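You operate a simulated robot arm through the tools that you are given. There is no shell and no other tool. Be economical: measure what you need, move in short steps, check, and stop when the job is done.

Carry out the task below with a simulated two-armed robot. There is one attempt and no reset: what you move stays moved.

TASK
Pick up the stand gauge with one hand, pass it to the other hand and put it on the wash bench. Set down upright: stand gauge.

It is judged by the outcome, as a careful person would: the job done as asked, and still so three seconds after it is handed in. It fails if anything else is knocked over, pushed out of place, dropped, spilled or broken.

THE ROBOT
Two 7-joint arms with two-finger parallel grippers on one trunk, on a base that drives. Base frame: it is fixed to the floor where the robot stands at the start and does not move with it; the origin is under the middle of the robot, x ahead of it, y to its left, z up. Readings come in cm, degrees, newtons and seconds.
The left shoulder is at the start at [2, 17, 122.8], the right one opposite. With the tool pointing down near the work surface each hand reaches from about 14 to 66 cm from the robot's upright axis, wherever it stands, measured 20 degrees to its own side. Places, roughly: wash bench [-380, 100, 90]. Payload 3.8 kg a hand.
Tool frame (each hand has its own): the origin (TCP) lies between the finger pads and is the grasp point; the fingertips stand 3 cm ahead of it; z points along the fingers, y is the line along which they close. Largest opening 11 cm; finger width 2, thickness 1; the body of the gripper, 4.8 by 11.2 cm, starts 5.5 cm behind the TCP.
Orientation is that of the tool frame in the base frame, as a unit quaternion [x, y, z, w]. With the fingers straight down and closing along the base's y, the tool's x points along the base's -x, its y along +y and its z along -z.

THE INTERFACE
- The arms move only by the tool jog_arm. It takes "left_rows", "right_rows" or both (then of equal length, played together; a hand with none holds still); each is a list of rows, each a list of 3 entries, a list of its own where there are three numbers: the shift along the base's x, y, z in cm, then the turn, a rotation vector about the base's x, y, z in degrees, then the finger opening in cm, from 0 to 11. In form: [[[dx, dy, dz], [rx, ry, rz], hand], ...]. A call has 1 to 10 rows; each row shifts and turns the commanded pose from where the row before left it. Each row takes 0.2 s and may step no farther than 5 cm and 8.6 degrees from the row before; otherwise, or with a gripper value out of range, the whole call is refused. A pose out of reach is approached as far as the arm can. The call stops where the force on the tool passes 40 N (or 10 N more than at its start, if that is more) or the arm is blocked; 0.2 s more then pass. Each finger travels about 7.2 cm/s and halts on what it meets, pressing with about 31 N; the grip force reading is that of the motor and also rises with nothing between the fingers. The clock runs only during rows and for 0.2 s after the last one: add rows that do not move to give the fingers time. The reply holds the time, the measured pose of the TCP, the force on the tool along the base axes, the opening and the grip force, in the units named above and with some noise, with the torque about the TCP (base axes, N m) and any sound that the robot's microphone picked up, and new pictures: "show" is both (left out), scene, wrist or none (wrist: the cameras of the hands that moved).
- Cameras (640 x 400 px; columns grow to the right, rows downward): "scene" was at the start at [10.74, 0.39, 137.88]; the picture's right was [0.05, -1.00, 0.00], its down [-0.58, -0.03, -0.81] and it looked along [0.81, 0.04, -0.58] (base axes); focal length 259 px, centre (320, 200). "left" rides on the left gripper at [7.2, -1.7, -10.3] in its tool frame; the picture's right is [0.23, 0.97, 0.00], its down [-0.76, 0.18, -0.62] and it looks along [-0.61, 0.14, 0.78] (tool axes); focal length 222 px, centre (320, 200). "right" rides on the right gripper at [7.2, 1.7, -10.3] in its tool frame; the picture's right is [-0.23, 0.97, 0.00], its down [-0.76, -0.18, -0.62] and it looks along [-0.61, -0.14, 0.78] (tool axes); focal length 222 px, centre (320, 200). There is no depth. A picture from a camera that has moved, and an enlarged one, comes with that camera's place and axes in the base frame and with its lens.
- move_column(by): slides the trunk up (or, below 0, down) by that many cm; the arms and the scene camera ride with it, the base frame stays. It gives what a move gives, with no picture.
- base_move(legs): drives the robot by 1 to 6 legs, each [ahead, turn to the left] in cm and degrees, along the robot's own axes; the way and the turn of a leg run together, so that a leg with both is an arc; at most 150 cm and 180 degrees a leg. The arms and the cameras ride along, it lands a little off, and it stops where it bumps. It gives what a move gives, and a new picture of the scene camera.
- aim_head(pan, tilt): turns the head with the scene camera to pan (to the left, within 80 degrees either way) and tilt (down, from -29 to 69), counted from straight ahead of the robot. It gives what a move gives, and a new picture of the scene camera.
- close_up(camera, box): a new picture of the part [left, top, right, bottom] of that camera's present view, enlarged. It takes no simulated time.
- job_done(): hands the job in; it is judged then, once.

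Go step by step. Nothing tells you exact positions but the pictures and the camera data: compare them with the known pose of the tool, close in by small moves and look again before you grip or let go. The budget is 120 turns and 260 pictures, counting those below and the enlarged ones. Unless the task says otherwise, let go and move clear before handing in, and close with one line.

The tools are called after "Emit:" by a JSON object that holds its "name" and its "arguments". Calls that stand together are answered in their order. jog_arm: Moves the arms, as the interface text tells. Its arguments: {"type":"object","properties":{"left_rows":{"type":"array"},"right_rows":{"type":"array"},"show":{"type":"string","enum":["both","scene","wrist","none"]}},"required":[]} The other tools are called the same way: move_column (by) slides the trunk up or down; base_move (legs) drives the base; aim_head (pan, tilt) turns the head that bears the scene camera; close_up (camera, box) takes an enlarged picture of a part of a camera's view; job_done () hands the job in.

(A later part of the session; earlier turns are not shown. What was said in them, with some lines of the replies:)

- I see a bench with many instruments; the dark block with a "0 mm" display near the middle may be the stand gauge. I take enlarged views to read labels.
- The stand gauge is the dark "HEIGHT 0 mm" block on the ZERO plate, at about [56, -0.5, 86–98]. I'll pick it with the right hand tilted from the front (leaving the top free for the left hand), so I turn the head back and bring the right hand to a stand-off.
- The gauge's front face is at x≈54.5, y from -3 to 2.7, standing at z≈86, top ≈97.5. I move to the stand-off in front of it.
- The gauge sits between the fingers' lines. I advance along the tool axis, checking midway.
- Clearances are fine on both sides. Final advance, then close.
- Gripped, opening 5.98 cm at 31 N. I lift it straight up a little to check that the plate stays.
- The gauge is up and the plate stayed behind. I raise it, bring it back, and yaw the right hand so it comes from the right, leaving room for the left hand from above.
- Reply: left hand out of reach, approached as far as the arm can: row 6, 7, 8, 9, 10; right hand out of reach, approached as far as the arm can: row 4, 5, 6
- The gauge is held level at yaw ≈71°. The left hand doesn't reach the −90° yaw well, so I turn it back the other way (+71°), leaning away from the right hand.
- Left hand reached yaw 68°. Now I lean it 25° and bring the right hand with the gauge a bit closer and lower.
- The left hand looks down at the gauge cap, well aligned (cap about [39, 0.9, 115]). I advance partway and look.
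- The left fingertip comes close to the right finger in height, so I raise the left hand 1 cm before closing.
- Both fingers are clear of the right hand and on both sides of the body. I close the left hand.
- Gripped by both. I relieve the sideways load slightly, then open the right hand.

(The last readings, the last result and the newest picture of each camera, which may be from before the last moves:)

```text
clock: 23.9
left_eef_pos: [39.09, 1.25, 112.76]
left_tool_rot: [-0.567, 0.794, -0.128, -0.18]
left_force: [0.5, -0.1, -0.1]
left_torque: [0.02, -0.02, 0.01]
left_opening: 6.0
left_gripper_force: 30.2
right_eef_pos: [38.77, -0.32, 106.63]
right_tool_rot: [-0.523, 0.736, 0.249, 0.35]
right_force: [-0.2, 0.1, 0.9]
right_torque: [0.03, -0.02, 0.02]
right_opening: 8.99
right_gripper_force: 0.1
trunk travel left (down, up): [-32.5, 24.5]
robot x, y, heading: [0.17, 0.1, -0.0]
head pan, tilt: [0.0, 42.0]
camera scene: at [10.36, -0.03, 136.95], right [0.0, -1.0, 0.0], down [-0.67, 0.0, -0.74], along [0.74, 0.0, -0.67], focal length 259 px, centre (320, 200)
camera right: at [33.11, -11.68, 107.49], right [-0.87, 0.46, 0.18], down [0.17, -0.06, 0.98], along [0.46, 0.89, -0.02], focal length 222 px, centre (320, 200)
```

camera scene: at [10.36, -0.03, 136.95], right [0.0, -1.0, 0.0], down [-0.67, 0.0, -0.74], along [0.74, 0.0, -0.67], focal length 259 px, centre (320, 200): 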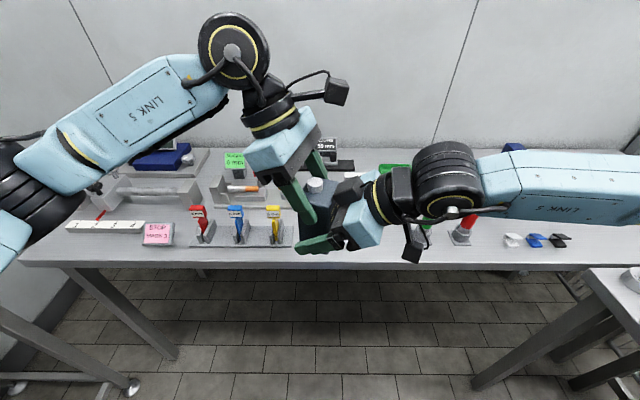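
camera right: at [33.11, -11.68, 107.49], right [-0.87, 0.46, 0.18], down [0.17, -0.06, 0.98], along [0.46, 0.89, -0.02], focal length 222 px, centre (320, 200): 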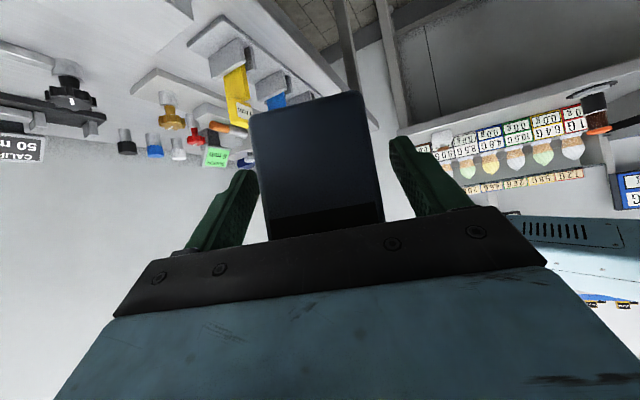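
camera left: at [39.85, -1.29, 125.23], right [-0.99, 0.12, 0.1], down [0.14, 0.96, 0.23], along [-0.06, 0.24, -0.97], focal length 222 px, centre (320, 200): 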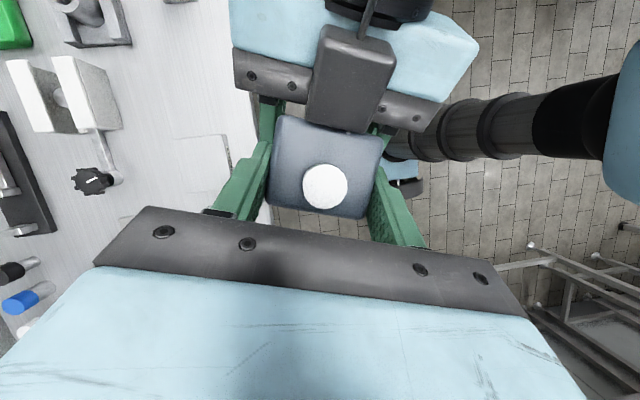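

The left hand holds it alone. I back the right hand out along its own axis.

Emit:
{"name": "jog_arm", "arguments": {"right_rows": [[[-0.5, -1.47, 1.2], [0, 0, 0], 9.5], [[-0.75, -2.2, 1.8], [0, 0, 0], 9.5], [[-0.75, -2.2, 1.8], [0, 0, 0], 9.5], [[-1, -3, 1.5], [0, 0, 0], 9.5], [[-1, -4, 0], [0, 0, 0], 9.5]]}}

```text
clock: 25.1
left_eef_pos: [38.95, 0.89, 112.94]
left_tool_rot: [-0.566, 0.794, -0.129, -0.179]
left_force: [-1.0, -0.5, 0.1]
left_torque: [0.09, -0.04, 0.01]
left_opening: 5.95
left_gripper_force: 30.7
right_eef_pos: [32.21, -10.74, 113.02]
right_tool_rot: [-0.523, 0.736, 0.247, 0.353]
right_force: [-1.1, -0.7, -0.2]
right_torque: [0.03, -0.04, -0.05]
right_opening: 9.52
right_gripper_force: 0.1
right hand out of reach, approached as far as the arm can: row 4, 5
trunk travel left (down, up): [-32.5, 24.5]
robot x, y, heading: [-0.05, -0.09, -0.2]
head pan, tilt: [0.0, 42.0]
camera scene: at [10.01, -0.21, 136.98], right [0.0, -1.0, 0.0], down [-0.67, 0.0, -0.74], along [0.74, 0.0, -0.67], focal length 259 px, centre (320, 200)
camera right: at [26.52, -22.0, 113.81], right [-0.87, 0.46, 0.17], down [0.16, -0.06, 0.99], along [0.46, 0.89, -0.02], focal length 222 px, centre (320, 200)
```

scene: 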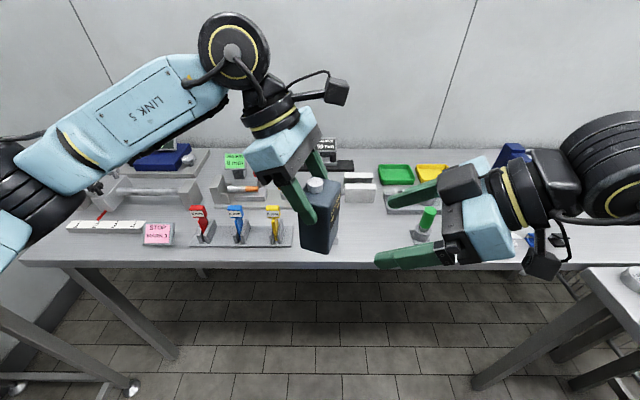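
right: 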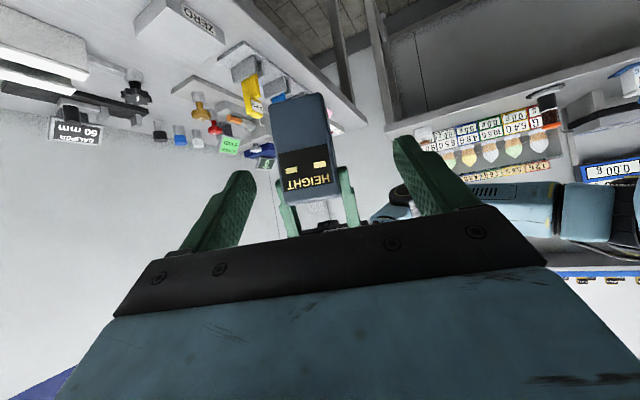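

The handover worked. I bring the right hand back to a compact, upright pose.

Emit:
{"name": "jog_arm", "arguments": {"right_rows": [[[0, -1, 0], [0, 0, -8.5], 9.5], [[0, -1, 0], [0, 0, -8.5], 9.5], [[0, -1, 0], [0, 0, -8.5], 9.5], [[0, -1, 0], [0, 0, -8.5], 9.5], [[0, -1, 0], [0, 0, -8.5], 9.5], [[0, -1, 0], [0, 0, -8.5], 9.5], [[0, -1, 0], [0, 0, -8.5], 9.5], [[0, -1, 0], [0, 0, -8.5], 9.5], [[0, -1, 0], [0, 0, 0], 9.5]], "show": "none"}}

Emit:
{"name": "jog_arm", "arguments": {"right_rows": [[[0, 0, 1], [0, 8.5, 0], 6], [[0, 0, 1], [0, 8.5, 0], 4], [[0, 0, 1], [0, 8.5, 0], 2], [[0, 0, 1], [0, 8.5, 0], 2], [[0, 0, 0], [0, 8.5, 0], 2], [[0, 0, 0], [0, 8.5, 0], 2]], "show": "scene"}}

```text
clock: 27.1
left_eef_pos: [39.11, 1.06, 112.74]
left_tool_rot: [-0.566, 0.794, -0.128, -0.18]
left_force: [0.3, -0.1, -0.1]
left_torque: [0.05, 0.0, 0.01]
left_opening: 5.99
left_gripper_force: 31.0
right_eef_pos: [41.28, -19.57, 113.94]
right_tool_rot: [-0.021, 0.902, 0.011, 0.43]
right_force: [0.5, -0.7, -0.2]
right_torque: [-0.01, -0.04, -0.03]
right_opening: 9.5
right_gripper_force: 0.1
right hand out of reach, approached as far as the arm can: row 1, 2, 3, 4, 5, 6, 7
trunk travel left (down, up): [-32.5, 24.5]
robot x, y, heading: [0.06, 0.27, -0.1]
head pan, tilt: [0.0, 42.0]
```

```text
clock: 28.5
left_eef_pos: [39.26, 1.11, 112.67]
left_tool_rot: [-0.566, 0.794, -0.128, -0.18]
left_force: [-0.3, -0.1, 0.6]
left_torque: [-0.01, -0.04, 0.01]
left_opening: 5.99
left_gripper_force: 31.4
right_eef_pos: [41.11, -19.45, 117.94]
right_tool_rot: [-0.016, 1.0, 0.019, -0.002]
right_force: [1.0, 0.7, 0.1]
right_torque: [-0.01, 0.03, 0.0]
right_opening: 2.0
right_gripper_force: 0.2
trunk travel left (down, up): [-32.5, 24.5]
robot x, y, heading: [-0.06, -0.53, -0.1]
head pan, tilt: [0.0, 42.0]
camera scene: at [10.4, -0.01, 136.94], right [0.0, -1.0, 0.0], down [-0.67, 0.0, -0.74], along [0.74, 0.0, -0.67], focal length 259 px, centre (320, 200)
```

scene: 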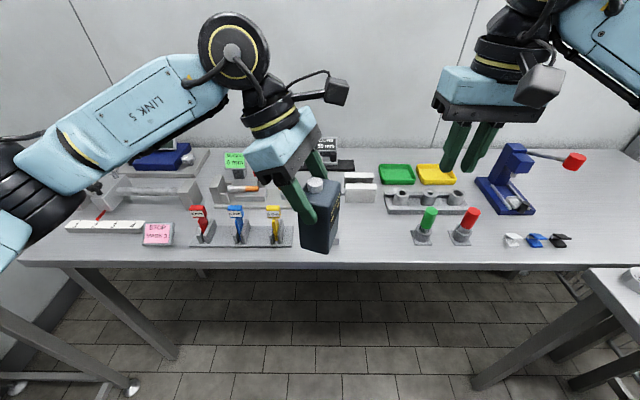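

Emit:
{"name": "jog_arm", "arguments": {"right_rows": [[[-4, 0, 0], [0, 0, 0], 2], [[-4, 0, 0], [0, 0, 0], 2], [[-3, 0, 0], [0, 0, 0], 2]], "left_rows": [[[-2, 1, 1], [0, 0, 0], 0], [[-2, 1, 1], [0, 0, 0], 0], [[-2, 1, 1], [0, 0, 0], 0]], "show": "none"}}

Emit:
{"name": "aim_head", "arguments": {"pan": 80, "tilt": 30}}

Emit:
{"name": "aim_head", "arguments": {"pan": -80, "tilt": 30}}

```text
clock: 29.3
left_eef_pos: [33.16, 4.09, 115.94]
left_tool_rot: [-0.567, 0.794, -0.128, -0.18]
left_force: [-0.5, 0.4, -2.1]
left_torque: [0.06, -0.03, -0.01]
left_opening: 5.99
left_gripper_force: 31.2
right_eef_pos: [29.96, -19.68, 117.83]
right_tool_rot: [-0.015, 1.0, 0.018, 0.001]
right_force: [-0.6, 0.1, 0.1]
right_torque: [0.0, -0.03, 0.0]
right_opening: 2.02
right_gripper_force: 0.1
trunk travel left (down, up): [-32.5, 24.5]
robot x, y, heading: [-0.04, -0.26, 0.2]
head pan, tilt: [0.0, 42.0]
```

```text
clock: 30.8
left_eef_pos: [33.22, 4.01, 115.84]
left_tool_rot: [-0.566, 0.794, -0.128, -0.179]
left_force: [-0.6, 0.7, -1.5]
left_torque: [0.01, 0.03, -0.01]
left_opening: 5.93
left_gripper_force: 30.6
right_eef_pos: [30.08, -19.67, 117.81]
right_tool_rot: [-0.016, 1.0, 0.019, 0.0]
right_force: [-0.2, 0.2, 0.8]
right_torque: [0.03, 0.03, -0.05]
right_opening: 2.01
right_gripper_force: 0.1
trunk travel left (down, up): [-32.5, 24.5]
robot x, y, heading: [0.11, -0.09, -0.1]
head pan, tilt: [80.0, 30.0]
camera scene: at [3.57, 8.88, 138.78], right [0.98, -0.17, 0.0], down [-0.09, -0.49, -0.87], along [0.15, 0.85, -0.5], focal length 259 px, centre (320, 200)
```

scene: 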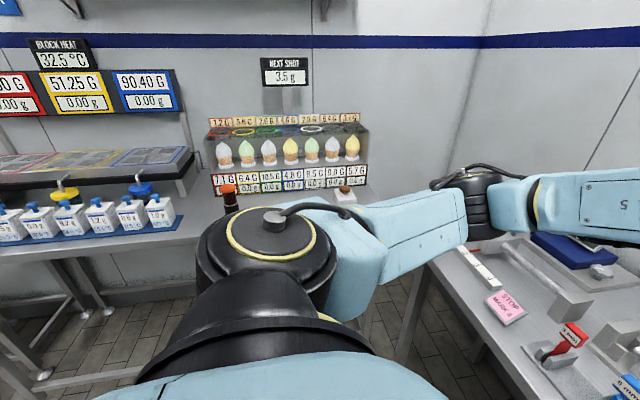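

```text
clock: 33.3
left_eef_pos: [33.31, 3.99, 115.82]
left_tool_rot: [-0.567, 0.794, -0.128, -0.179]
left_force: [-0.2, -0.6, -1.9]
left_torque: [0.03, -0.01, -0.02]
left_opening: 5.94
left_gripper_force: 30.8
right_eef_pos: [30.09, -19.75, 117.89]
right_tool_rot: [-0.016, 1.0, 0.019, -0.001]
right_force: [-0.3, -0.1, -0.3]
right_torque: [-0.01, 0.02, -0.04]
right_opening: 1.99
right_gripper_force: 0.0
trunk travel left (down, up): [-32.5, 24.5]
robot x, y, heading: [0.09, 0.4, -0.1]
head pan, tilt: [-80.0, 30.0]
camera scene: at [3.57, -8.93, 138.78], right [-0.98, -0.17, 0.0], down [-0.09, 0.49, -0.87], along [0.15, -0.85, -0.5], focal length 259 px, centre (320, 200)
```

scene: 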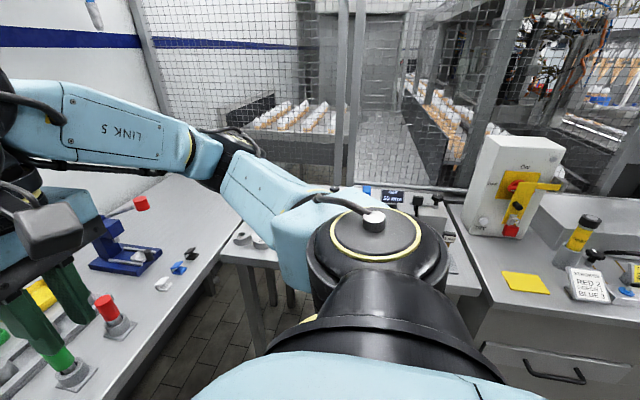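

I have an aisle between benches at y≈+77 and y≈−52. I back off 30 cm from the table and turn left 90° to look down the room.

Emit:
{"name": "base_move", "arguments": {"legs": [[-30, 0], [0, 90]]}}

Emit:
{"name": "aim_head", "arguments": {"pan": 70, "tilt": 15}}

```text
clock: 39.2
left_eef_pos: [-35.03, 32.88, 115.77]
left_tool_rot: [0.965, -0.145, 0.218, 0.033]
left_force: [0.1, -0.4, -2.5]
left_torque: [0.01, -0.01, -0.03]
left_opening: 5.99
left_gripper_force: 30.7
right_eef_pos: [-11.12, 30.5, 117.85]
right_tool_rot: [0.729, -0.684, -0.013, 0.013]
right_force: [-0.1, 0.3, -0.3]
right_torque: [-0.03, 0.02, -0.01]
right_opening: 2.01
right_gripper_force: 0.1
trunk travel left (down, up): [-32.5, 24.5]
robot x, y, heading: [-29.87, -0.09, 92.1]
head pan, tilt: [-80.0, 30.0]
camera scene: at [-21.21, 3.84, 138.78], right [0.21, -0.98, 0.0], down [-0.49, -0.1, -0.87], along [0.85, 0.18, -0.5], focal length 259 px, centre (320, 200)
```

scene: 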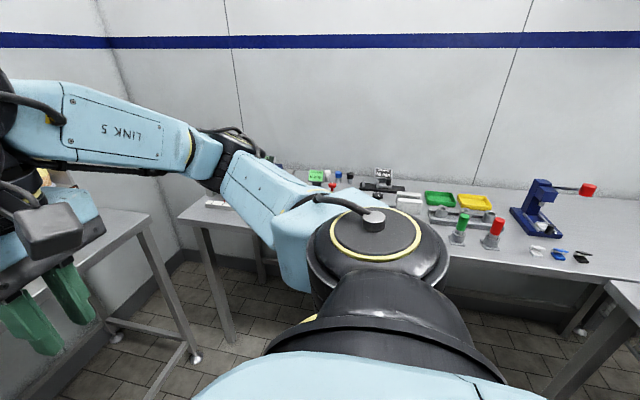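

```text
clock: 41.6
left_eef_pos: [-34.91, 32.99, 115.55]
left_tool_rot: [0.965, -0.144, 0.218, 0.032]
left_force: [0.5, 0.9, -2.2]
left_torque: [0.04, 0.05, 0.02]
left_opening: 6.0
left_gripper_force: 31.3
right_eef_pos: [-11.19, 30.58, 117.89]
right_tool_rot: [0.73, -0.684, -0.013, 0.015]
right_force: [-0.3, 0.3, -0.3]
right_torque: [0.0, 0.0, 0.0]
right_opening: 1.99
right_gripper_force: 0.1
trunk travel left (down, up): [-32.5, 24.5]
robot x, y, heading: [-29.61, -0.38, 91.9]
head pan, tilt: [70.0, 15.0]
camera scene: at [-38.92, 4.87, 141.2], right [0.31, 0.95, 0.0], down [0.25, -0.08, -0.97], along [-0.92, 0.3, -0.26], focal length 259 px, centre (320, 200)
```

scene: 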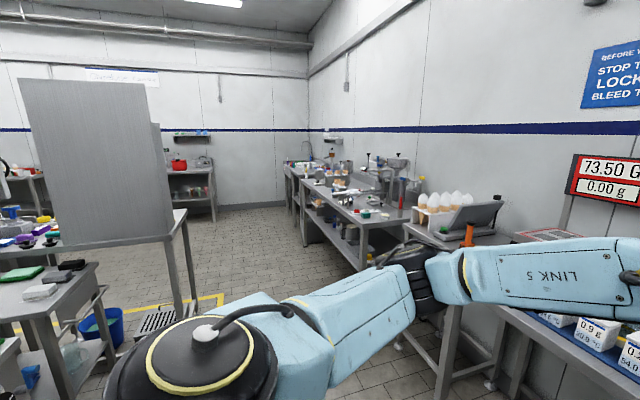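

The wash bench should be at the far end on the right-hand row. I move to the aisle's middle (y≈18) and face down the room.

Emit:
{"name": "base_move", "arguments": {"legs": [[15, 0], [0, 88]]}}

Emit:
{"name": "aim_head", "arguments": {"pan": 0, "tilt": 20}}

```text
clock: 46.7
left_eef_pos: [-63.4, 10.9, 115.76]
left_tool_rot: [0.795, 0.565, 0.18, -0.128]
left_force: [-0.1, -0.2, -2.4]
left_torque: [-0.02, 0.03, -0.03]
left_opening: 5.96
left_gripper_force: 31.5
right_eef_pos: [-60.31, 34.79, 117.89]
right_tool_rot: [1.0, 0.013, 0.001, 0.018]
right_force: [0.7, 0.1, -0.4]
right_torque: [0.03, -0.01, 0.0]
right_opening: 2.01
right_gripper_force: 0.2
trunk travel left (down, up): [-32.5, 24.5]
robot x, y, heading: [-30.49, 15.09, 179.7]
head pan, tilt: [70.0, 15.0]
camera scene: at [-35.81, 6.09, 141.2], right [-0.94, 0.35, 0.0], down [0.09, 0.24, -0.97], along [-0.33, -0.91, -0.26], focal length 259 px, centre (320, 200)
```

scene: 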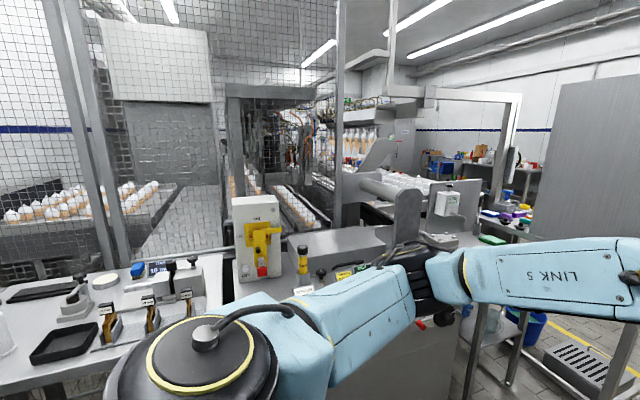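

```text
clock: 48.1
left_eef_pos: [-63.58, 11.12, 115.81]
left_tool_rot: [0.795, 0.565, 0.18, -0.128]
left_force: [-0.5, 0.0, -1.5]
left_torque: [-0.05, -0.01, -0.04]
left_opening: 5.98
left_gripper_force: 30.2
right_eef_pos: [-60.36, 34.67, 117.82]
right_tool_rot: [1.0, 0.014, 0.0, 0.019]
right_force: [-0.3, -1.5, 0.3]
right_torque: [0.03, 0.02, 0.04]
right_opening: 1.99
right_gripper_force: 0.1
trunk travel left (down, up): [-32.5, 24.5]
robot x, y, heading: [-30.26, 15.05, 179.6]
head pan, tilt: [0.0, 20.0]
camera scene: at [-41.89, 14.9, 140.38], right [0.0, 1.0, 0.0], down [0.34, 0.0, -0.94], along [-0.94, 0.0, -0.34], focal length 259 px, centre (320, 200)
```

scene: 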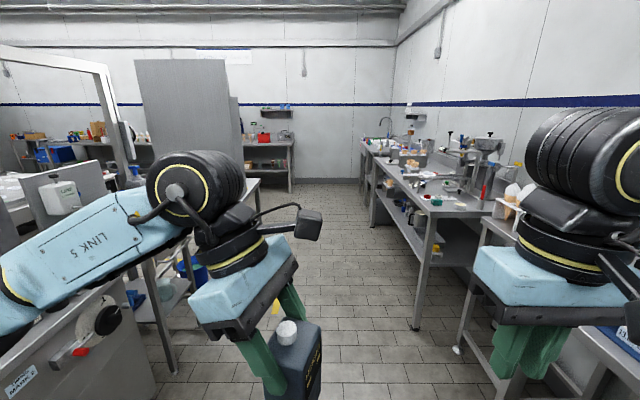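

The aisle is clear. I drive ahead in stages.

Emit:
{"name": "base_move", "arguments": {"legs": [[130, 0]]}}

```text
clock: 54.7
left_eef_pos: [-195.89, 10.02, 115.81]
left_tool_rot: [0.791, 0.571, 0.179, -0.129]
left_force: [-0.6, -0.8, -2.2]
left_torque: [-0.04, -0.02, 0.0]
left_opening: 5.99
left_gripper_force: 31.4
right_eef_pos: [-193.05, 33.85, 117.86]
right_tool_rot: [1.0, 0.022, 0.001, 0.019]
right_force: [-0.5, 0.1, -0.4]
right_torque: [0.02, -0.04, 0.04]
right_opening: 2.01
right_gripper_force: 0.0
trunk travel left (down, up): [-32.5, 24.5]
robot x, y, heading: [-162.43, 14.57, -179.3]
head pan, tilt: [0.0, 20.0]
camera scene: at [-174.21, 14.33, 140.38], right [-0.01, 1.0, 0.0], down [0.34, 0.0, -0.94], along [-0.94, -0.01, -0.34], focal length 259 px, centre (320, 200)
```

scene: 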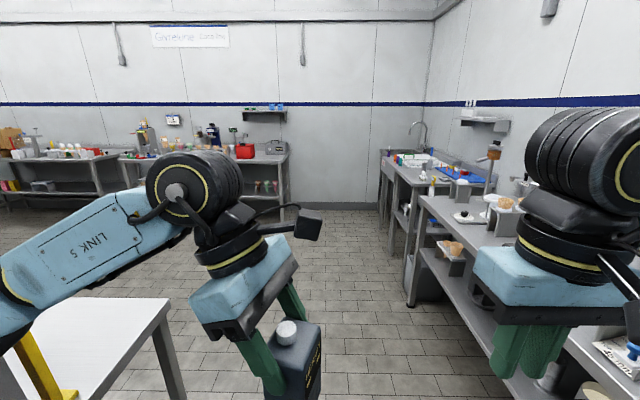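

Emit:
{"name": "base_move", "arguments": {"legs": [[125, 0]]}}

Emit:
{"name": "aim_head", "arguments": {"pan": -45, "tilt": 25}}

```text
clock: 60.9
left_eef_pos: [-318.66, 10.33, 115.71]
left_tool_rot: [0.796, 0.564, 0.18, -0.128]
left_force: [0.3, 0.3, -2.8]
left_torque: [0.02, 0.0, 0.01]
left_opening: 5.95
left_gripper_force: 30.2
right_eef_pos: [-315.45, 34.13, 117.81]
right_tool_rot: [1.0, 0.012, 0.0, 0.019]
right_force: [-0.5, -0.4, 0.0]
right_torque: [-0.01, 0.0, -0.04]
right_opening: 2.0
right_gripper_force: 0.1
trunk travel left (down, up): [-32.5, 24.5]
robot x, y, heading: [-285.49, 14.05, 179.6]
head pan, tilt: [0.0, 20.0]
camera scene: at [-297.05, 14.22, 140.38], right [0.01, 1.0, 0.0], down [0.34, 0.0, -0.94], along [-0.94, 0.01, -0.34], focal length 259 px, centre (320, 200)
```

scene: 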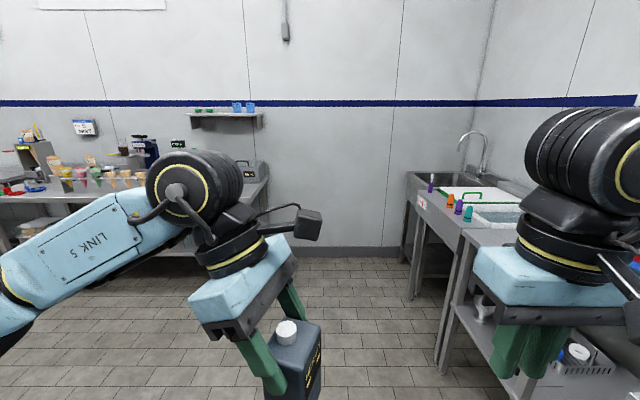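

```text
clock: 62.1
left_eef_pos: [-318.66, 10.28, 115.85]
left_tool_rot: [0.796, 0.564, 0.181, -0.128]
left_force: [-0.6, 0.5, -1.8]
left_torque: [-0.01, 0.0, 0.02]
left_opening: 5.97
left_gripper_force: 31.0
right_eef_pos: [-315.48, 34.06, 117.82]
right_tool_rot: [1.0, 0.012, 0.001, 0.019]
right_force: [-0.4, -1.7, 0.3]
right_torque: [0.01, -0.01, -0.01]
right_opening: 2.01
right_gripper_force: 0.1
trunk travel left (down, up): [-32.5, 24.5]
robot x, y, heading: [-285.46, 14.2, 179.7]
head pan, tilt: [-45.0, 25.0]
camera scene: at [-294.2, 20.71, 139.57], right [0.71, 0.7, 0.0], down [0.3, -0.3, -0.91], along [-0.64, 0.64, -0.42], focal length 259 px, centre (320, 200)
```

scene: 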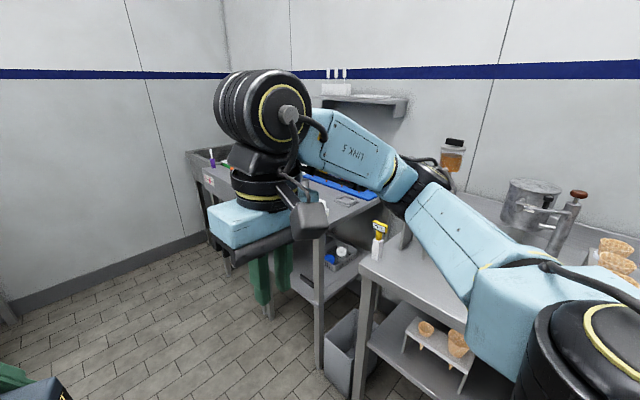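

Emit:
{"name": "base_move", "arguments": {"legs": [[80, 0], [0, -90]]}}

Emit:
{"name": "aim_head", "arguments": {"pan": 0, "tilt": 35}}

```text
clock: 70.2
left_eef_pos: [-369.47, 47.46, 115.74]
left_tool_rot: [0.963, -0.157, 0.217, 0.035]
left_force: [-0.3, 0.5, -1.9]
left_torque: [0.02, 0.01, 0.0]
left_opening: 5.97
left_gripper_force: 31.1
right_eef_pos: [-345.67, 44.55, 117.83]
right_tool_rot: [0.72, -0.694, -0.014, 0.013]
right_force: [-0.2, 0.1, -0.1]
right_torque: [0.01, 0.0, 0.01]
right_opening: 2.01
right_gripper_force: 0.2
trunk travel left (down, up): [-32.5, 24.5]
robot x, y, heading: [-365.05, 14.44, 90.4]
head pan, tilt: [-45.0, 25.0]
camera scene: at [-358.83, 23.03, 139.57], right [0.71, -0.7, 0.0], down [-0.3, -0.3, -0.91], along [0.64, 0.65, -0.42], focal length 259 px, centre (320, 200)
```

scene: 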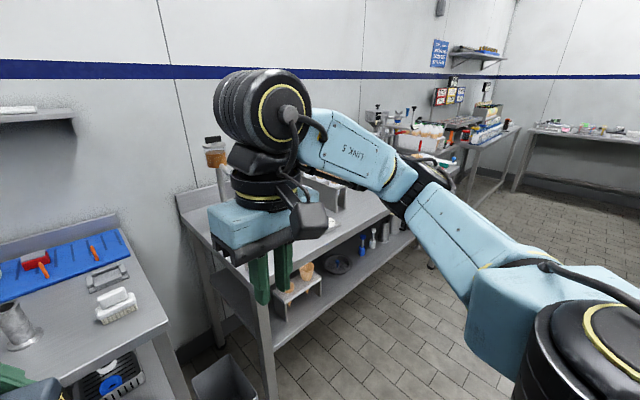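

```text
clock: 71.3
left_eef_pos: [-369.45, 47.6, 115.87]
left_tool_rot: [0.963, -0.157, 0.218, 0.036]
left_force: [-0.2, -0.2, -2.1]
left_torque: [0.01, 0.01, 0.02]
left_opening: 5.96
left_gripper_force: 30.8
right_eef_pos: [-345.69, 44.58, 117.85]
right_tool_rot: [0.72, -0.694, -0.014, 0.013]
right_force: [-0.2, 0.1, -0.8]
right_torque: [0.01, 0.01, -0.01]
right_opening: 1.99
right_gripper_force: 0.0
trunk travel left (down, up): [-32.5, 24.5]
robot x, y, heading: [-365.07, 14.36, 90.1]
head pan, tilt: [0.0, 35.0]
camera scene: at [-365.37, 25.29, 138.0], right [1.0, 0.01, 0.0], down [0.0, -0.57, -0.82], along [0.0, 0.82, -0.57], focal length 259 px, centre (320, 200)
```

scene: 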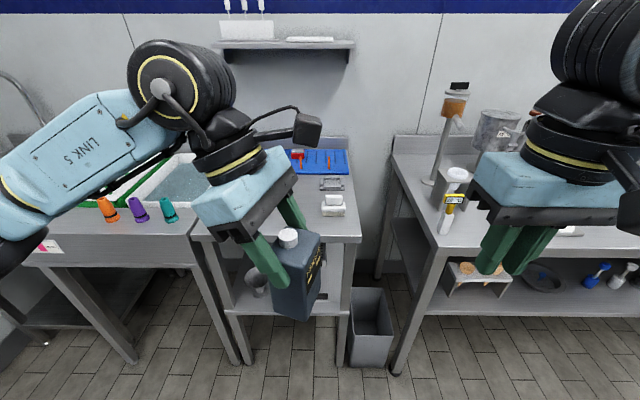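

The steel section with the blue mat at x≈−398..−354, front edge y≈76, is right at the wash bench's stated place. I look at its free area with the left hand camera.

Emit:
{"name": "close_up", "arguments": {"camera": "left", "box": [0, 0, 640, 400]}}

Emit:
{"name": "close_up", "arguments": {"camera": "scene", "box": [180, 120, 400, 260]}}

Emit:
{"name": "close_up", "arguments": {"camera": "right", "box": [0, 0, 640, 400]}}

```text
1.00 times, centred on (320, 200) of left (not enlarged: the box is as wide or as high as the picture)
camera zoom: at [-367.07, 48.59, 128.2], right [-0.12, -0.99, 0.1], down [-0.96, 0.14, 0.23], along [-0.25, -0.07, -0.97], focal length 222 px, centre (320, 200)
```

zoom: 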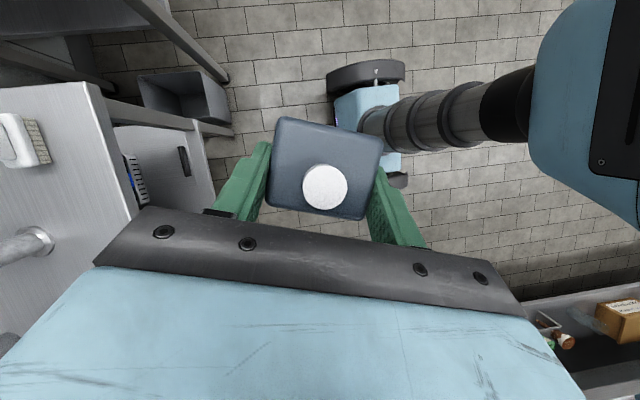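

```text
2.86 times, centred on (290, 190) of scene
camera zoom: at [-365.37, 25.29, 138.0], right [1.0, 0.01, 0.0], down [0.0, -0.57, -0.82], along [0.0, 0.82, -0.57], focal length 739 px, centre (406, 229)
```

zoom: 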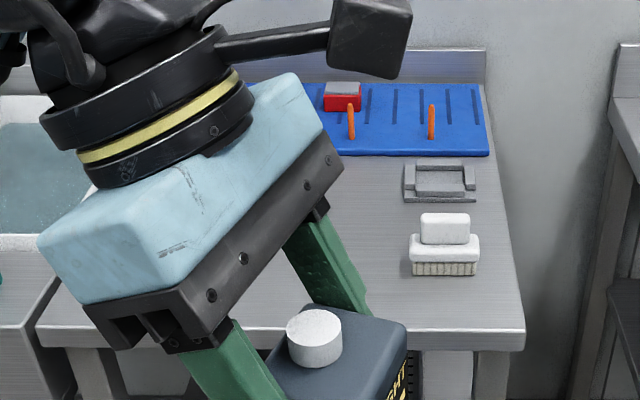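

```text
1.00 times, centred on (320, 200) of right (not enlarged: the box is as wide or as high as the picture)
camera zoom: at [-346.6, 37.27, 128.22], right [-0.98, 0.19, 0.04], down [0.17, 0.77, 0.62], along [0.09, 0.61, -0.79], focal length 222 px, centre (320, 200)
```

zoom: 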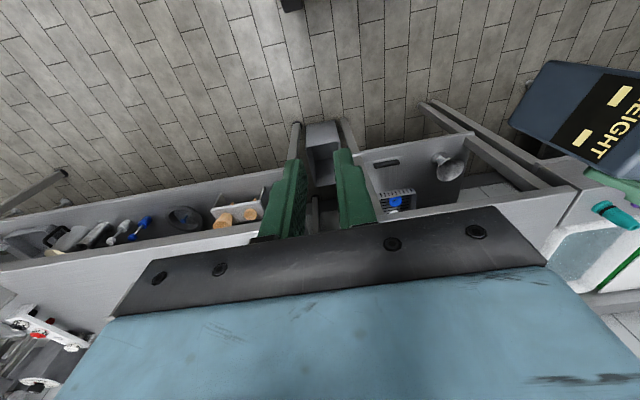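

Emit:
{"name": "base_move", "arguments": {"legs": [[18, 0]]}}

Emit:
{"name": "jog_arm", "arguments": {"left_rows": [[[-4, 0, 1], [0, 0, 0], 0], [[-4, 0, 1], [0, 0, 0], 0], [[-4, 0, 1], [0, 0, 0], 0], [[-4, 0, 0], [0, 0, 0], 0]]}}

```text
clock: 72.8
left_eef_pos: [-369.56, 65.23, 115.8]
left_tool_rot: [0.962, -0.159, 0.218, 0.037]
left_force: [-1.1, 1.0, -2.4]
left_torque: [0.02, 0.01, 0.01]
left_opening: 5.97
left_gripper_force: 31.2
right_eef_pos: [-345.67, 62.14, 117.8]
right_tool_rot: [0.719, -0.695, -0.014, 0.014]
right_force: [-0.7, 0.0, 0.0]
right_torque: [0.04, -0.01, 0.0]
right_opening: 2.0
right_gripper_force: 0.1
trunk travel left (down, up): [-32.5, 24.5]
robot x, y, heading: [-365.4, 32.29, 90.2]
head pan, tilt: [0.0, 35.0]
camera scene: at [-365.44, 43.05, 137.99], right [1.0, 0.0, 0.0], down [0.0, -0.57, -0.82], along [0.0, 0.82, -0.57], focal length 259 px, centre (320, 200)
```

scene: 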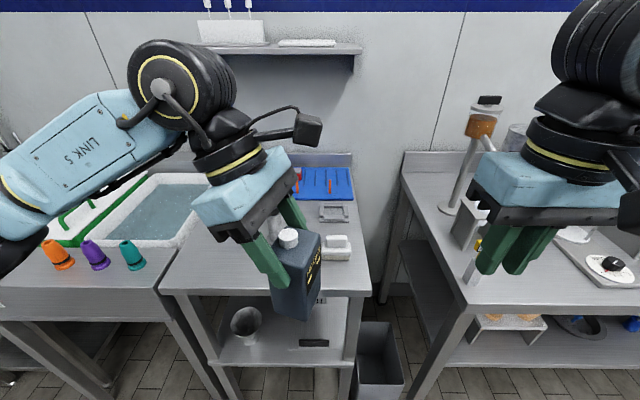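

```text
clock: 73.8
left_eef_pos: [-385.72, 65.17, 118.83]
left_tool_rot: [0.962, -0.16, 0.218, 0.036]
left_force: [-0.4, 0.1, -2.9]
left_torque: [0.0, 0.01, -0.01]
left_opening: 5.98
left_gripper_force: 30.5
right_eef_pos: [-345.74, 62.04, 118.04]
right_tool_rot: [0.72, -0.694, -0.014, 0.012]
right_force: [-0.8, 0.0, 0.7]
right_torque: [-0.03, -0.04, -0.02]
right_opening: 1.99
right_gripper_force: 0.0
trunk travel left (down, up): [-32.5, 24.5]
robot x, y, heading: [-364.97, 31.99, 90.2]
head pan, tilt: [0.0, 35.0]
camera scene: at [-365.55, 42.92, 138.0], right [1.0, 0.0, 0.0], down [0.0, -0.57, -0.82], along [0.0, 0.82, -0.57], focal length 259 px, centre (320, 200)
camera left: at [-383.3, 66.21, 131.23], right [-0.12, -0.99, 0.1], down [-0.96, 0.14, 0.23], along [-0.24, -0.07, -0.97], focal length 222 px, centre (320, 200)
```

scene: 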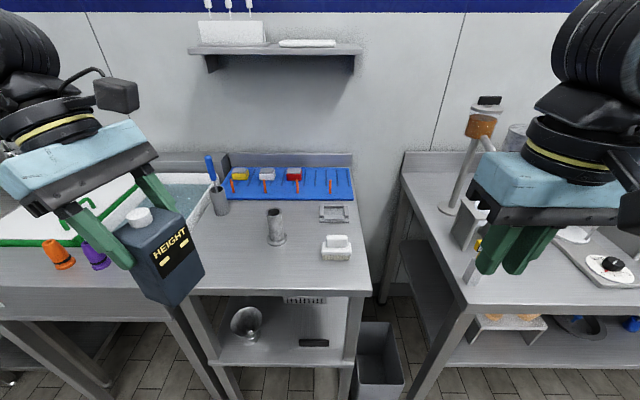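
left: 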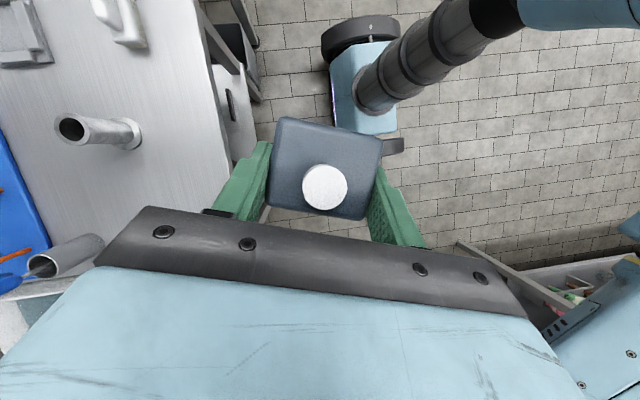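

Clear view: bench top z≈87, front edge y≈80, steel cup at (-377.5, 96), brush at about (-362, 92). I'll set the gauge at about (-385.5, 87), front-left free area; moving above it first.

Emit:
{"name": "jog_arm", "arguments": {"left_rows": [[[0, 4.4, 0], [0, 0, 0], 0], [[0, 4.4, 0], [0, 0, 0], 0], [[0, 4.4, -1], [0, 0, 0], 0], [[0, 4.3, -2], [0, 0, 0], 0], [[0, 4.3, -2], [0, 0, 0], 0], [[0, 0, -3], [0, 0, 0], 0]]}}

```text
clock: 75.2
left_eef_pos: [-385.58, 87.04, 110.58]
left_tool_rot: [0.962, -0.161, 0.217, 0.037]
left_force: [-0.4, 0.9, -2.5]
left_torque: [0.02, -0.01, -0.02]
left_opening: 5.97
left_gripper_force: 31.1
right_eef_pos: [-345.74, 62.16, 117.88]
right_tool_rot: [0.719, -0.694, -0.013, 0.012]
right_force: [0.8, 0.4, -0.5]
right_torque: [0.01, -0.01, 0.02]
right_opening: 1.96
right_gripper_force: 0.0
trunk travel left (down, up): [-32.5, 24.5]
robot x, y, heading: [-364.76, 32.1, 89.9]
head pan, tilt: [0.0, 35.0]
camera scene: at [-365.53, 42.93, 138.0], right [1.0, 0.0, 0.0], down [0.0, -0.57, -0.82], along [0.0, 0.82, -0.57], focal length 259 px, centre (320, 200)
camera left: at [-383.18, 88.04, 123.11], right [-0.12, -0.99, 0.1], down [-0.96, 0.14, 0.23], along [-0.25, -0.07, -0.97], focal length 222 px, centre (320, 200)
```

scene: 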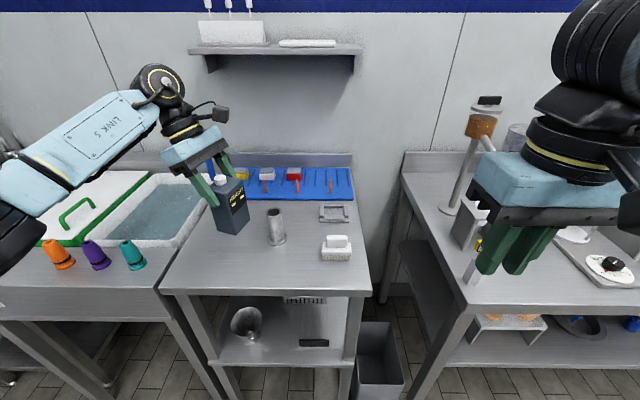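
left: 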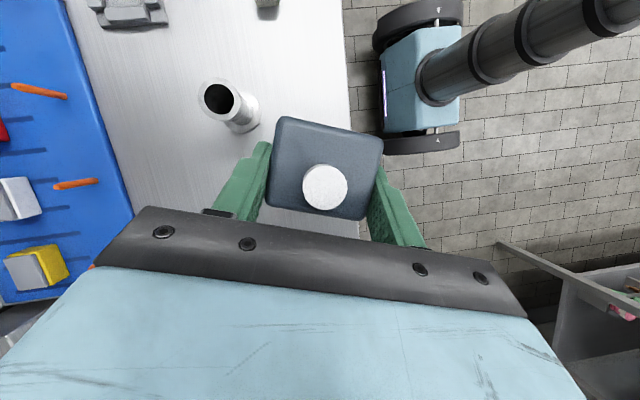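

Emit:
{"name": "jog_arm", "arguments": {"left_rows": [[[0, 0.2, -4], [0, 0, 0], 0], [[0, 0.2, -4], [0, 0, 0], 0], [[0, 0.1, -2], [0, 0, 0], 0]], "show": "none"}}

Emit:
{"name": "close_up", "arguments": {"camera": "scene", "box": [160, 160, 320, 300]}}

```text
clock: 76.0
left_eef_pos: [-385.4, 87.42, 100.82]
left_tool_rot: [0.962, -0.159, 0.218, 0.037]
left_force: [0.1, -0.8, -3.0]
left_torque: [-0.01, 0.02, 0.02]
left_opening: 5.98
left_gripper_force: 31.0
right_eef_pos: [-345.73, 62.18, 117.8]
right_tool_rot: [0.719, -0.695, -0.014, 0.012]
right_force: [0.9, 0.2, -0.4]
right_torque: [0.0, -0.01, -0.02]
right_opening: 2.03
right_gripper_force: 0.0
trunk travel left (down, up): [-32.5, 24.5]
robot x, y, heading: [-365.7, 32.29, 90.3]
head pan, tilt: [0.0, 35.0]
```

```text
2.86 times, centred on (240, 230) of scene
camera zoom: at [-365.47, 42.97, 138.0], right [1.0, 0.0, 0.0], down [0.0, -0.57, -0.82], along [0.0, 0.82, -0.57], focal length 739 px, centre (549, 114)
```

zoom: 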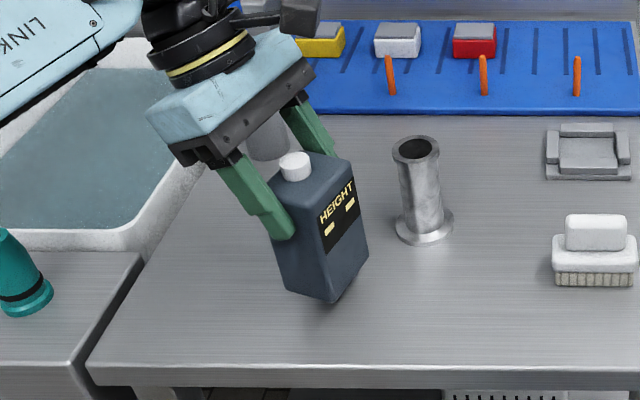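

The gauge is upright and about 2–3 cm above a free spot. I lower in small steps watching the force.

Emit:
{"name": "jog_arm", "arguments": {"left_rows": [[[0, 0, -0.7], [0, 0, 0], 0], [[0, 0, -0.7], [0, 0, 0], 0], [[0, 0, -0.5], [0, 0, 0], 0]], "show": "none"}}

Emit:
{"name": "close_up", "arguments": {"camera": "scene", "box": [200, 190, 290, 260]}}

```text
clock: 76.8
left_eef_pos: [-385.5, 87.5, 98.77]
left_tool_rot: [0.962, -0.159, 0.218, 0.037]
left_force: [-0.6, 1.3, -3.0]
left_torque: [0.01, 0.01, 0.03]
left_opening: 5.97
left_gripper_force: 30.9
right_eef_pos: [-345.68, 62.22, 117.95]
right_tool_rot: [0.719, -0.695, -0.014, 0.013]
right_force: [-0.9, -0.2, -0.7]
right_torque: [0.01, -0.01, -0.02]
right_opening: 2.0
right_gripper_force: 0.0
trunk travel left (down, up): [-32.5, 24.5]
robot x, y, heading: [-365.31, 32.21, 90.1]
head pan, tilt: [0.0, 35.0]
```

```text
5.71 times, centred on (245, 225) of scene
camera zoom: at [-365.45, 42.97, 138.0], right [1.0, 0.0, 0.0], down [0.0, -0.57, -0.82], along [0.0, 0.82, -0.57], focal length 1478 px, centre (749, 57)
```

zoom: 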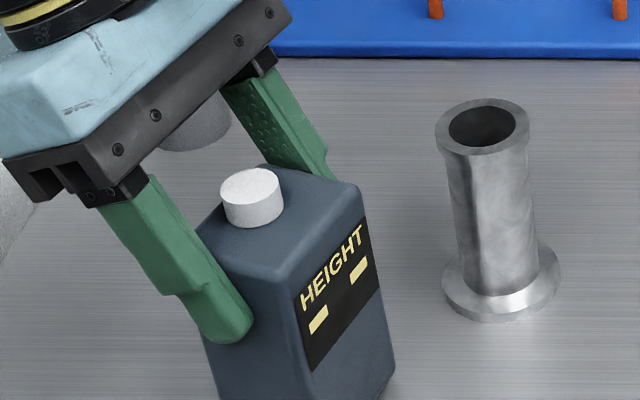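

Emit:
{"name": "jog_arm", "arguments": {"left_rows": [[[0, 0, -0.4], [0, 0, 0], 0], [[0, 0, -0.4], [0, 0, 0], 0]], "show": "none"}}

Emit:
{"name": "close_up", "arguments": {"camera": "scene", "box": [200, 200, 290, 270]}}

```text
clock: 77.4
left_eef_pos: [-385.37, 87.45, 98.4]
left_tool_rot: [0.962, -0.16, 0.218, 0.033]
left_force: [-2.4, -2.2, 17.8]
left_torque: [-0.62, 0.8, -0.05]
left_opening: 5.98
left_gripper_force: 31.1
right_eef_pos: [-345.72, 62.03, 117.91]
right_tool_rot: [0.719, -0.694, -0.015, 0.013]
right_force: [-0.1, -0.3, 0.2]
right_torque: [0.0, 0.01, 0.03]
right_opening: 1.99
right_gripper_force: 0.1
trunk travel left (down, up): [-32.5, 24.5]
robot x, y, heading: [-365.34, 32.25, 89.9]
head pan, tilt: [0.0, 35.0]
```

```text
5.71 times, centred on (245, 235) of scene
camera zoom: at [-365.42, 42.77, 138.04], right [1.0, 0.0, 0.0], down [0.0, -0.57, -0.82], along [0.0, 0.82, -0.57], focal length 1478 px, centre (749, 0)
```

zoom: 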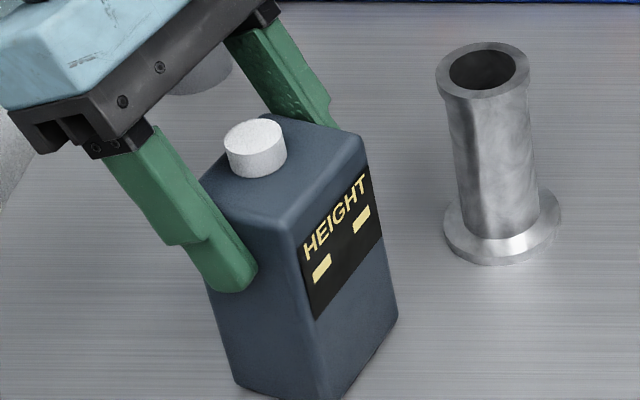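

Contact felt (≈20 N). I ease up slightly to unload it, then open gently.

Emit:
{"name": "jog_arm", "arguments": {"left_rows": [[[0, 0, 0.2], [0, 0, 0], 0], [[0, 0, 0], [0, 0, 0], 0]], "show": "none"}}

Emit:
{"name": "jog_arm", "arguments": {"left_rows": [[[0, 0, 0], [0, 0, 0], 6.2], [[0, 0, 0], [0, 0, 0], 6.6], [[0, 0, 0], [0, 0, 0], 7.2], [[0, 0, 0], [0, 0, 0], 8]]}}

Emit:
{"name": "close_up", "arguments": {"camera": "scene", "box": [200, 200, 290, 270]}}

```text
clock: 78.0
left_eef_pos: [-385.38, 87.54, 98.55]
left_tool_rot: [0.962, -0.159, 0.218, 0.034]
left_force: [-0.9, 3.1, 16.7]
left_torque: [0.23, 0.53, -0.03]
left_opening: 5.98
left_gripper_force: 30.7
right_eef_pos: [-345.58, 62.02, 117.93]
right_tool_rot: [0.719, -0.695, -0.014, 0.013]
right_force: [1.0, -0.6, 0.2]
right_torque: [0.01, 0.0, 0.02]
right_opening: 1.98
right_gripper_force: 0.1
trunk travel left (down, up): [-32.5, 24.5]
robot x, y, heading: [-365.47, 32.0, 90.3]
head pan, tilt: [0.0, 35.0]
```

```text
clock: 79.0
left_eef_pos: [-385.41, 87.54, 98.22]
left_tool_rot: [0.962, -0.159, 0.218, 0.037]
left_force: [0.3, 0.0, -0.4]
left_torque: [-0.02, 0.02, -0.01]
left_opening: 7.99
left_gripper_force: 0.0
right_eef_pos: [-345.72, 62.06, 117.79]
right_tool_rot: [0.719, -0.695, -0.014, 0.013]
right_force: [0.9, 0.2, 0.5]
right_torque: [-0.01, -0.02, -0.01]
right_opening: 2.0
right_gripper_force: 0.1
trunk travel left (down, up): [-32.5, 24.5]
robot x, y, heading: [-365.21, 31.91, 89.9]
head pan, tilt: [0.0, 35.0]
camera scene: at [-365.44, 42.95, 138.0], right [1.0, 0.0, 0.0], down [0.0, -0.57, -0.82], along [0.0, 0.82, -0.57], focal length 259 px, centre (320, 200)
camera left: at [-383.02, 88.55, 110.66], right [-0.12, -0.99, 0.1], down [-0.96, 0.14, 0.23], along [-0.25, -0.07, -0.97], focal length 222 px, centre (320, 200)
```

scene: 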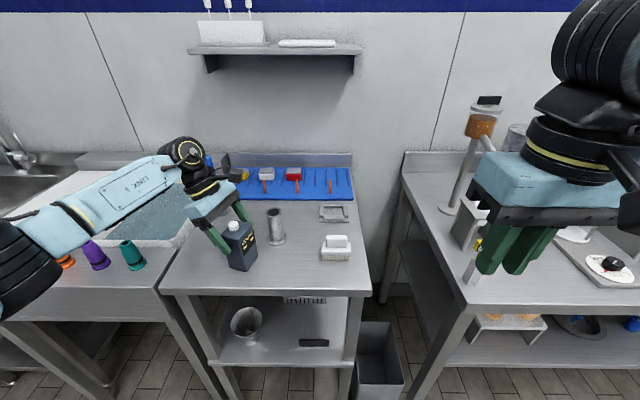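
left: 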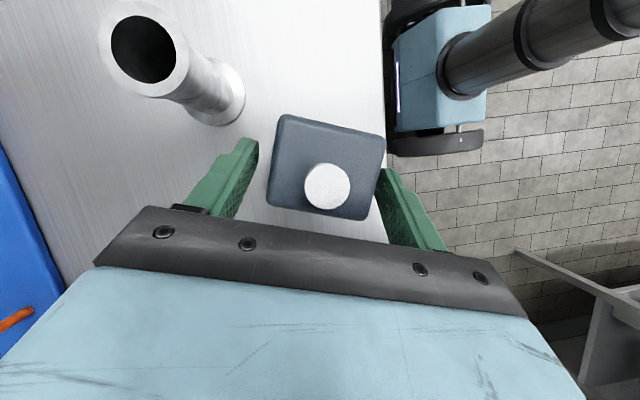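

```text
5.71 times, centred on (245, 235) of scene
camera zoom: at [-365.44, 42.95, 138.0], right [1.0, 0.0, 0.0], down [0.0, -0.57, -0.82], along [0.0, 0.82, -0.57], focal length 1478 px, centre (749, 0)
```

zoom: 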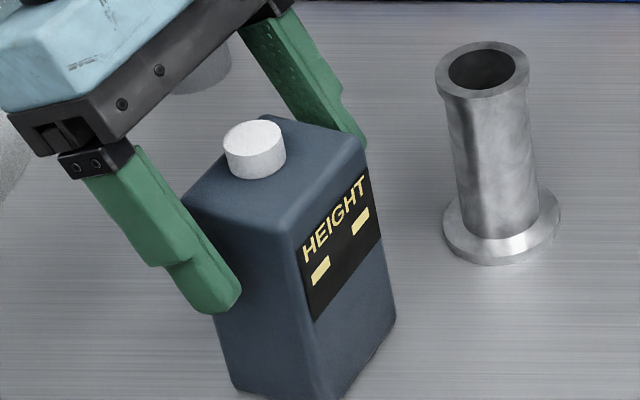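

The gauge stands by itself, upright. I open a bit more and withdraw along the hand's axis.

Emit:
{"name": "jog_arm", "arguments": {"left_rows": [[[0, 0, 0], [0, 0, 0], 9], [[-0.8, 0.27, 1.81], [0, 0, 0], 9], [[-1.2, 0.4, 2.7], [0, 0, 0], 9], [[-1.6, 0.5, 3.6], [0, 0, 0], 9], [[-1.6, 0.5, 3.6], [0, 0, 0], 9], [[-1, -1, 4], [0, 0, 0], 9], [[0, -4, 2], [0, 0, 0], 9], [[0, -4, 0], [0, 0, 0], 9]], "show": "scene"}}

Emit:
{"name": "close_up", "arguments": {"camera": "scene", "box": [190, 160, 370, 300]}}

```text
clock: 80.8
left_eef_pos: [-391.66, 80.05, 115.89]
left_tool_rot: [0.962, -0.159, 0.218, 0.035]
left_force: [0.4, 0.2, 0.4]
left_torque: [0.03, 0.0, -0.01]
left_opening: 9.0
left_gripper_force: 0.0
right_eef_pos: [-345.73, 62.1, 117.89]
right_tool_rot: [0.719, -0.694, -0.014, 0.013]
right_force: [-0.5, -0.6, 0.2]
right_torque: [0.01, 0.02, -0.03]
right_opening: 1.98
right_gripper_force: 0.0
trunk travel left (down, up): [-32.5, 24.5]
robot x, y, heading: [-365.42, 31.97, 90.4]
head pan, tilt: [0.0, 35.0]
camera scene: at [-365.47, 42.87, 138.0], right [1.0, 0.0, 0.0], down [0.0, -0.57, -0.82], along [0.0, 0.82, -0.57], focal length 259 px, centre (320, 200)
```

scene: 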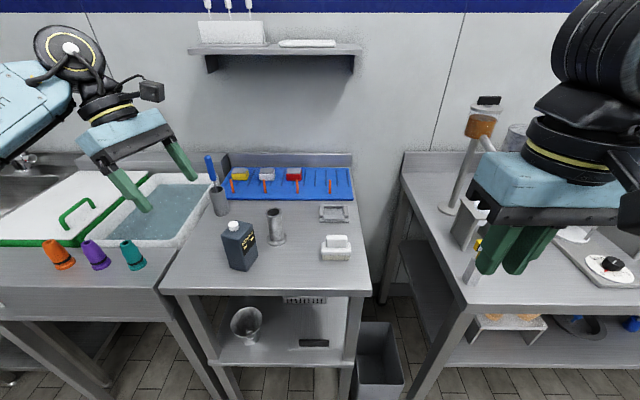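

```text
2.86 times, centred on (280, 230) of scene
camera zoom: at [-365.47, 42.87, 138.0], right [1.0, 0.0, 0.0], down [0.0, -0.57, -0.82], along [0.0, 0.82, -0.57], focal length 739 px, centre (434, 114)
```

zoom: 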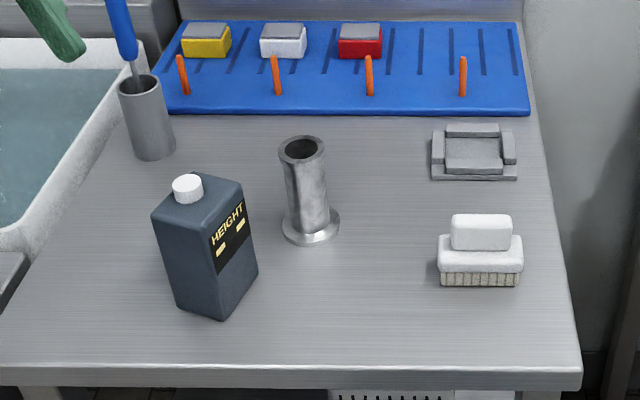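

The gauge stands upright and free on the wash bench, the hand is clear of it, and the other items on the bench are undisturbed. I hand it in.

Emit:
{"name": "job_done", "arguments": {}}

```text
The job is handed in.
```

The job is handed in: I picked up the stand gauge with the right hand, passed it to the left, and set it upright on the wash bench. I saw nothing else knocked over or moved.
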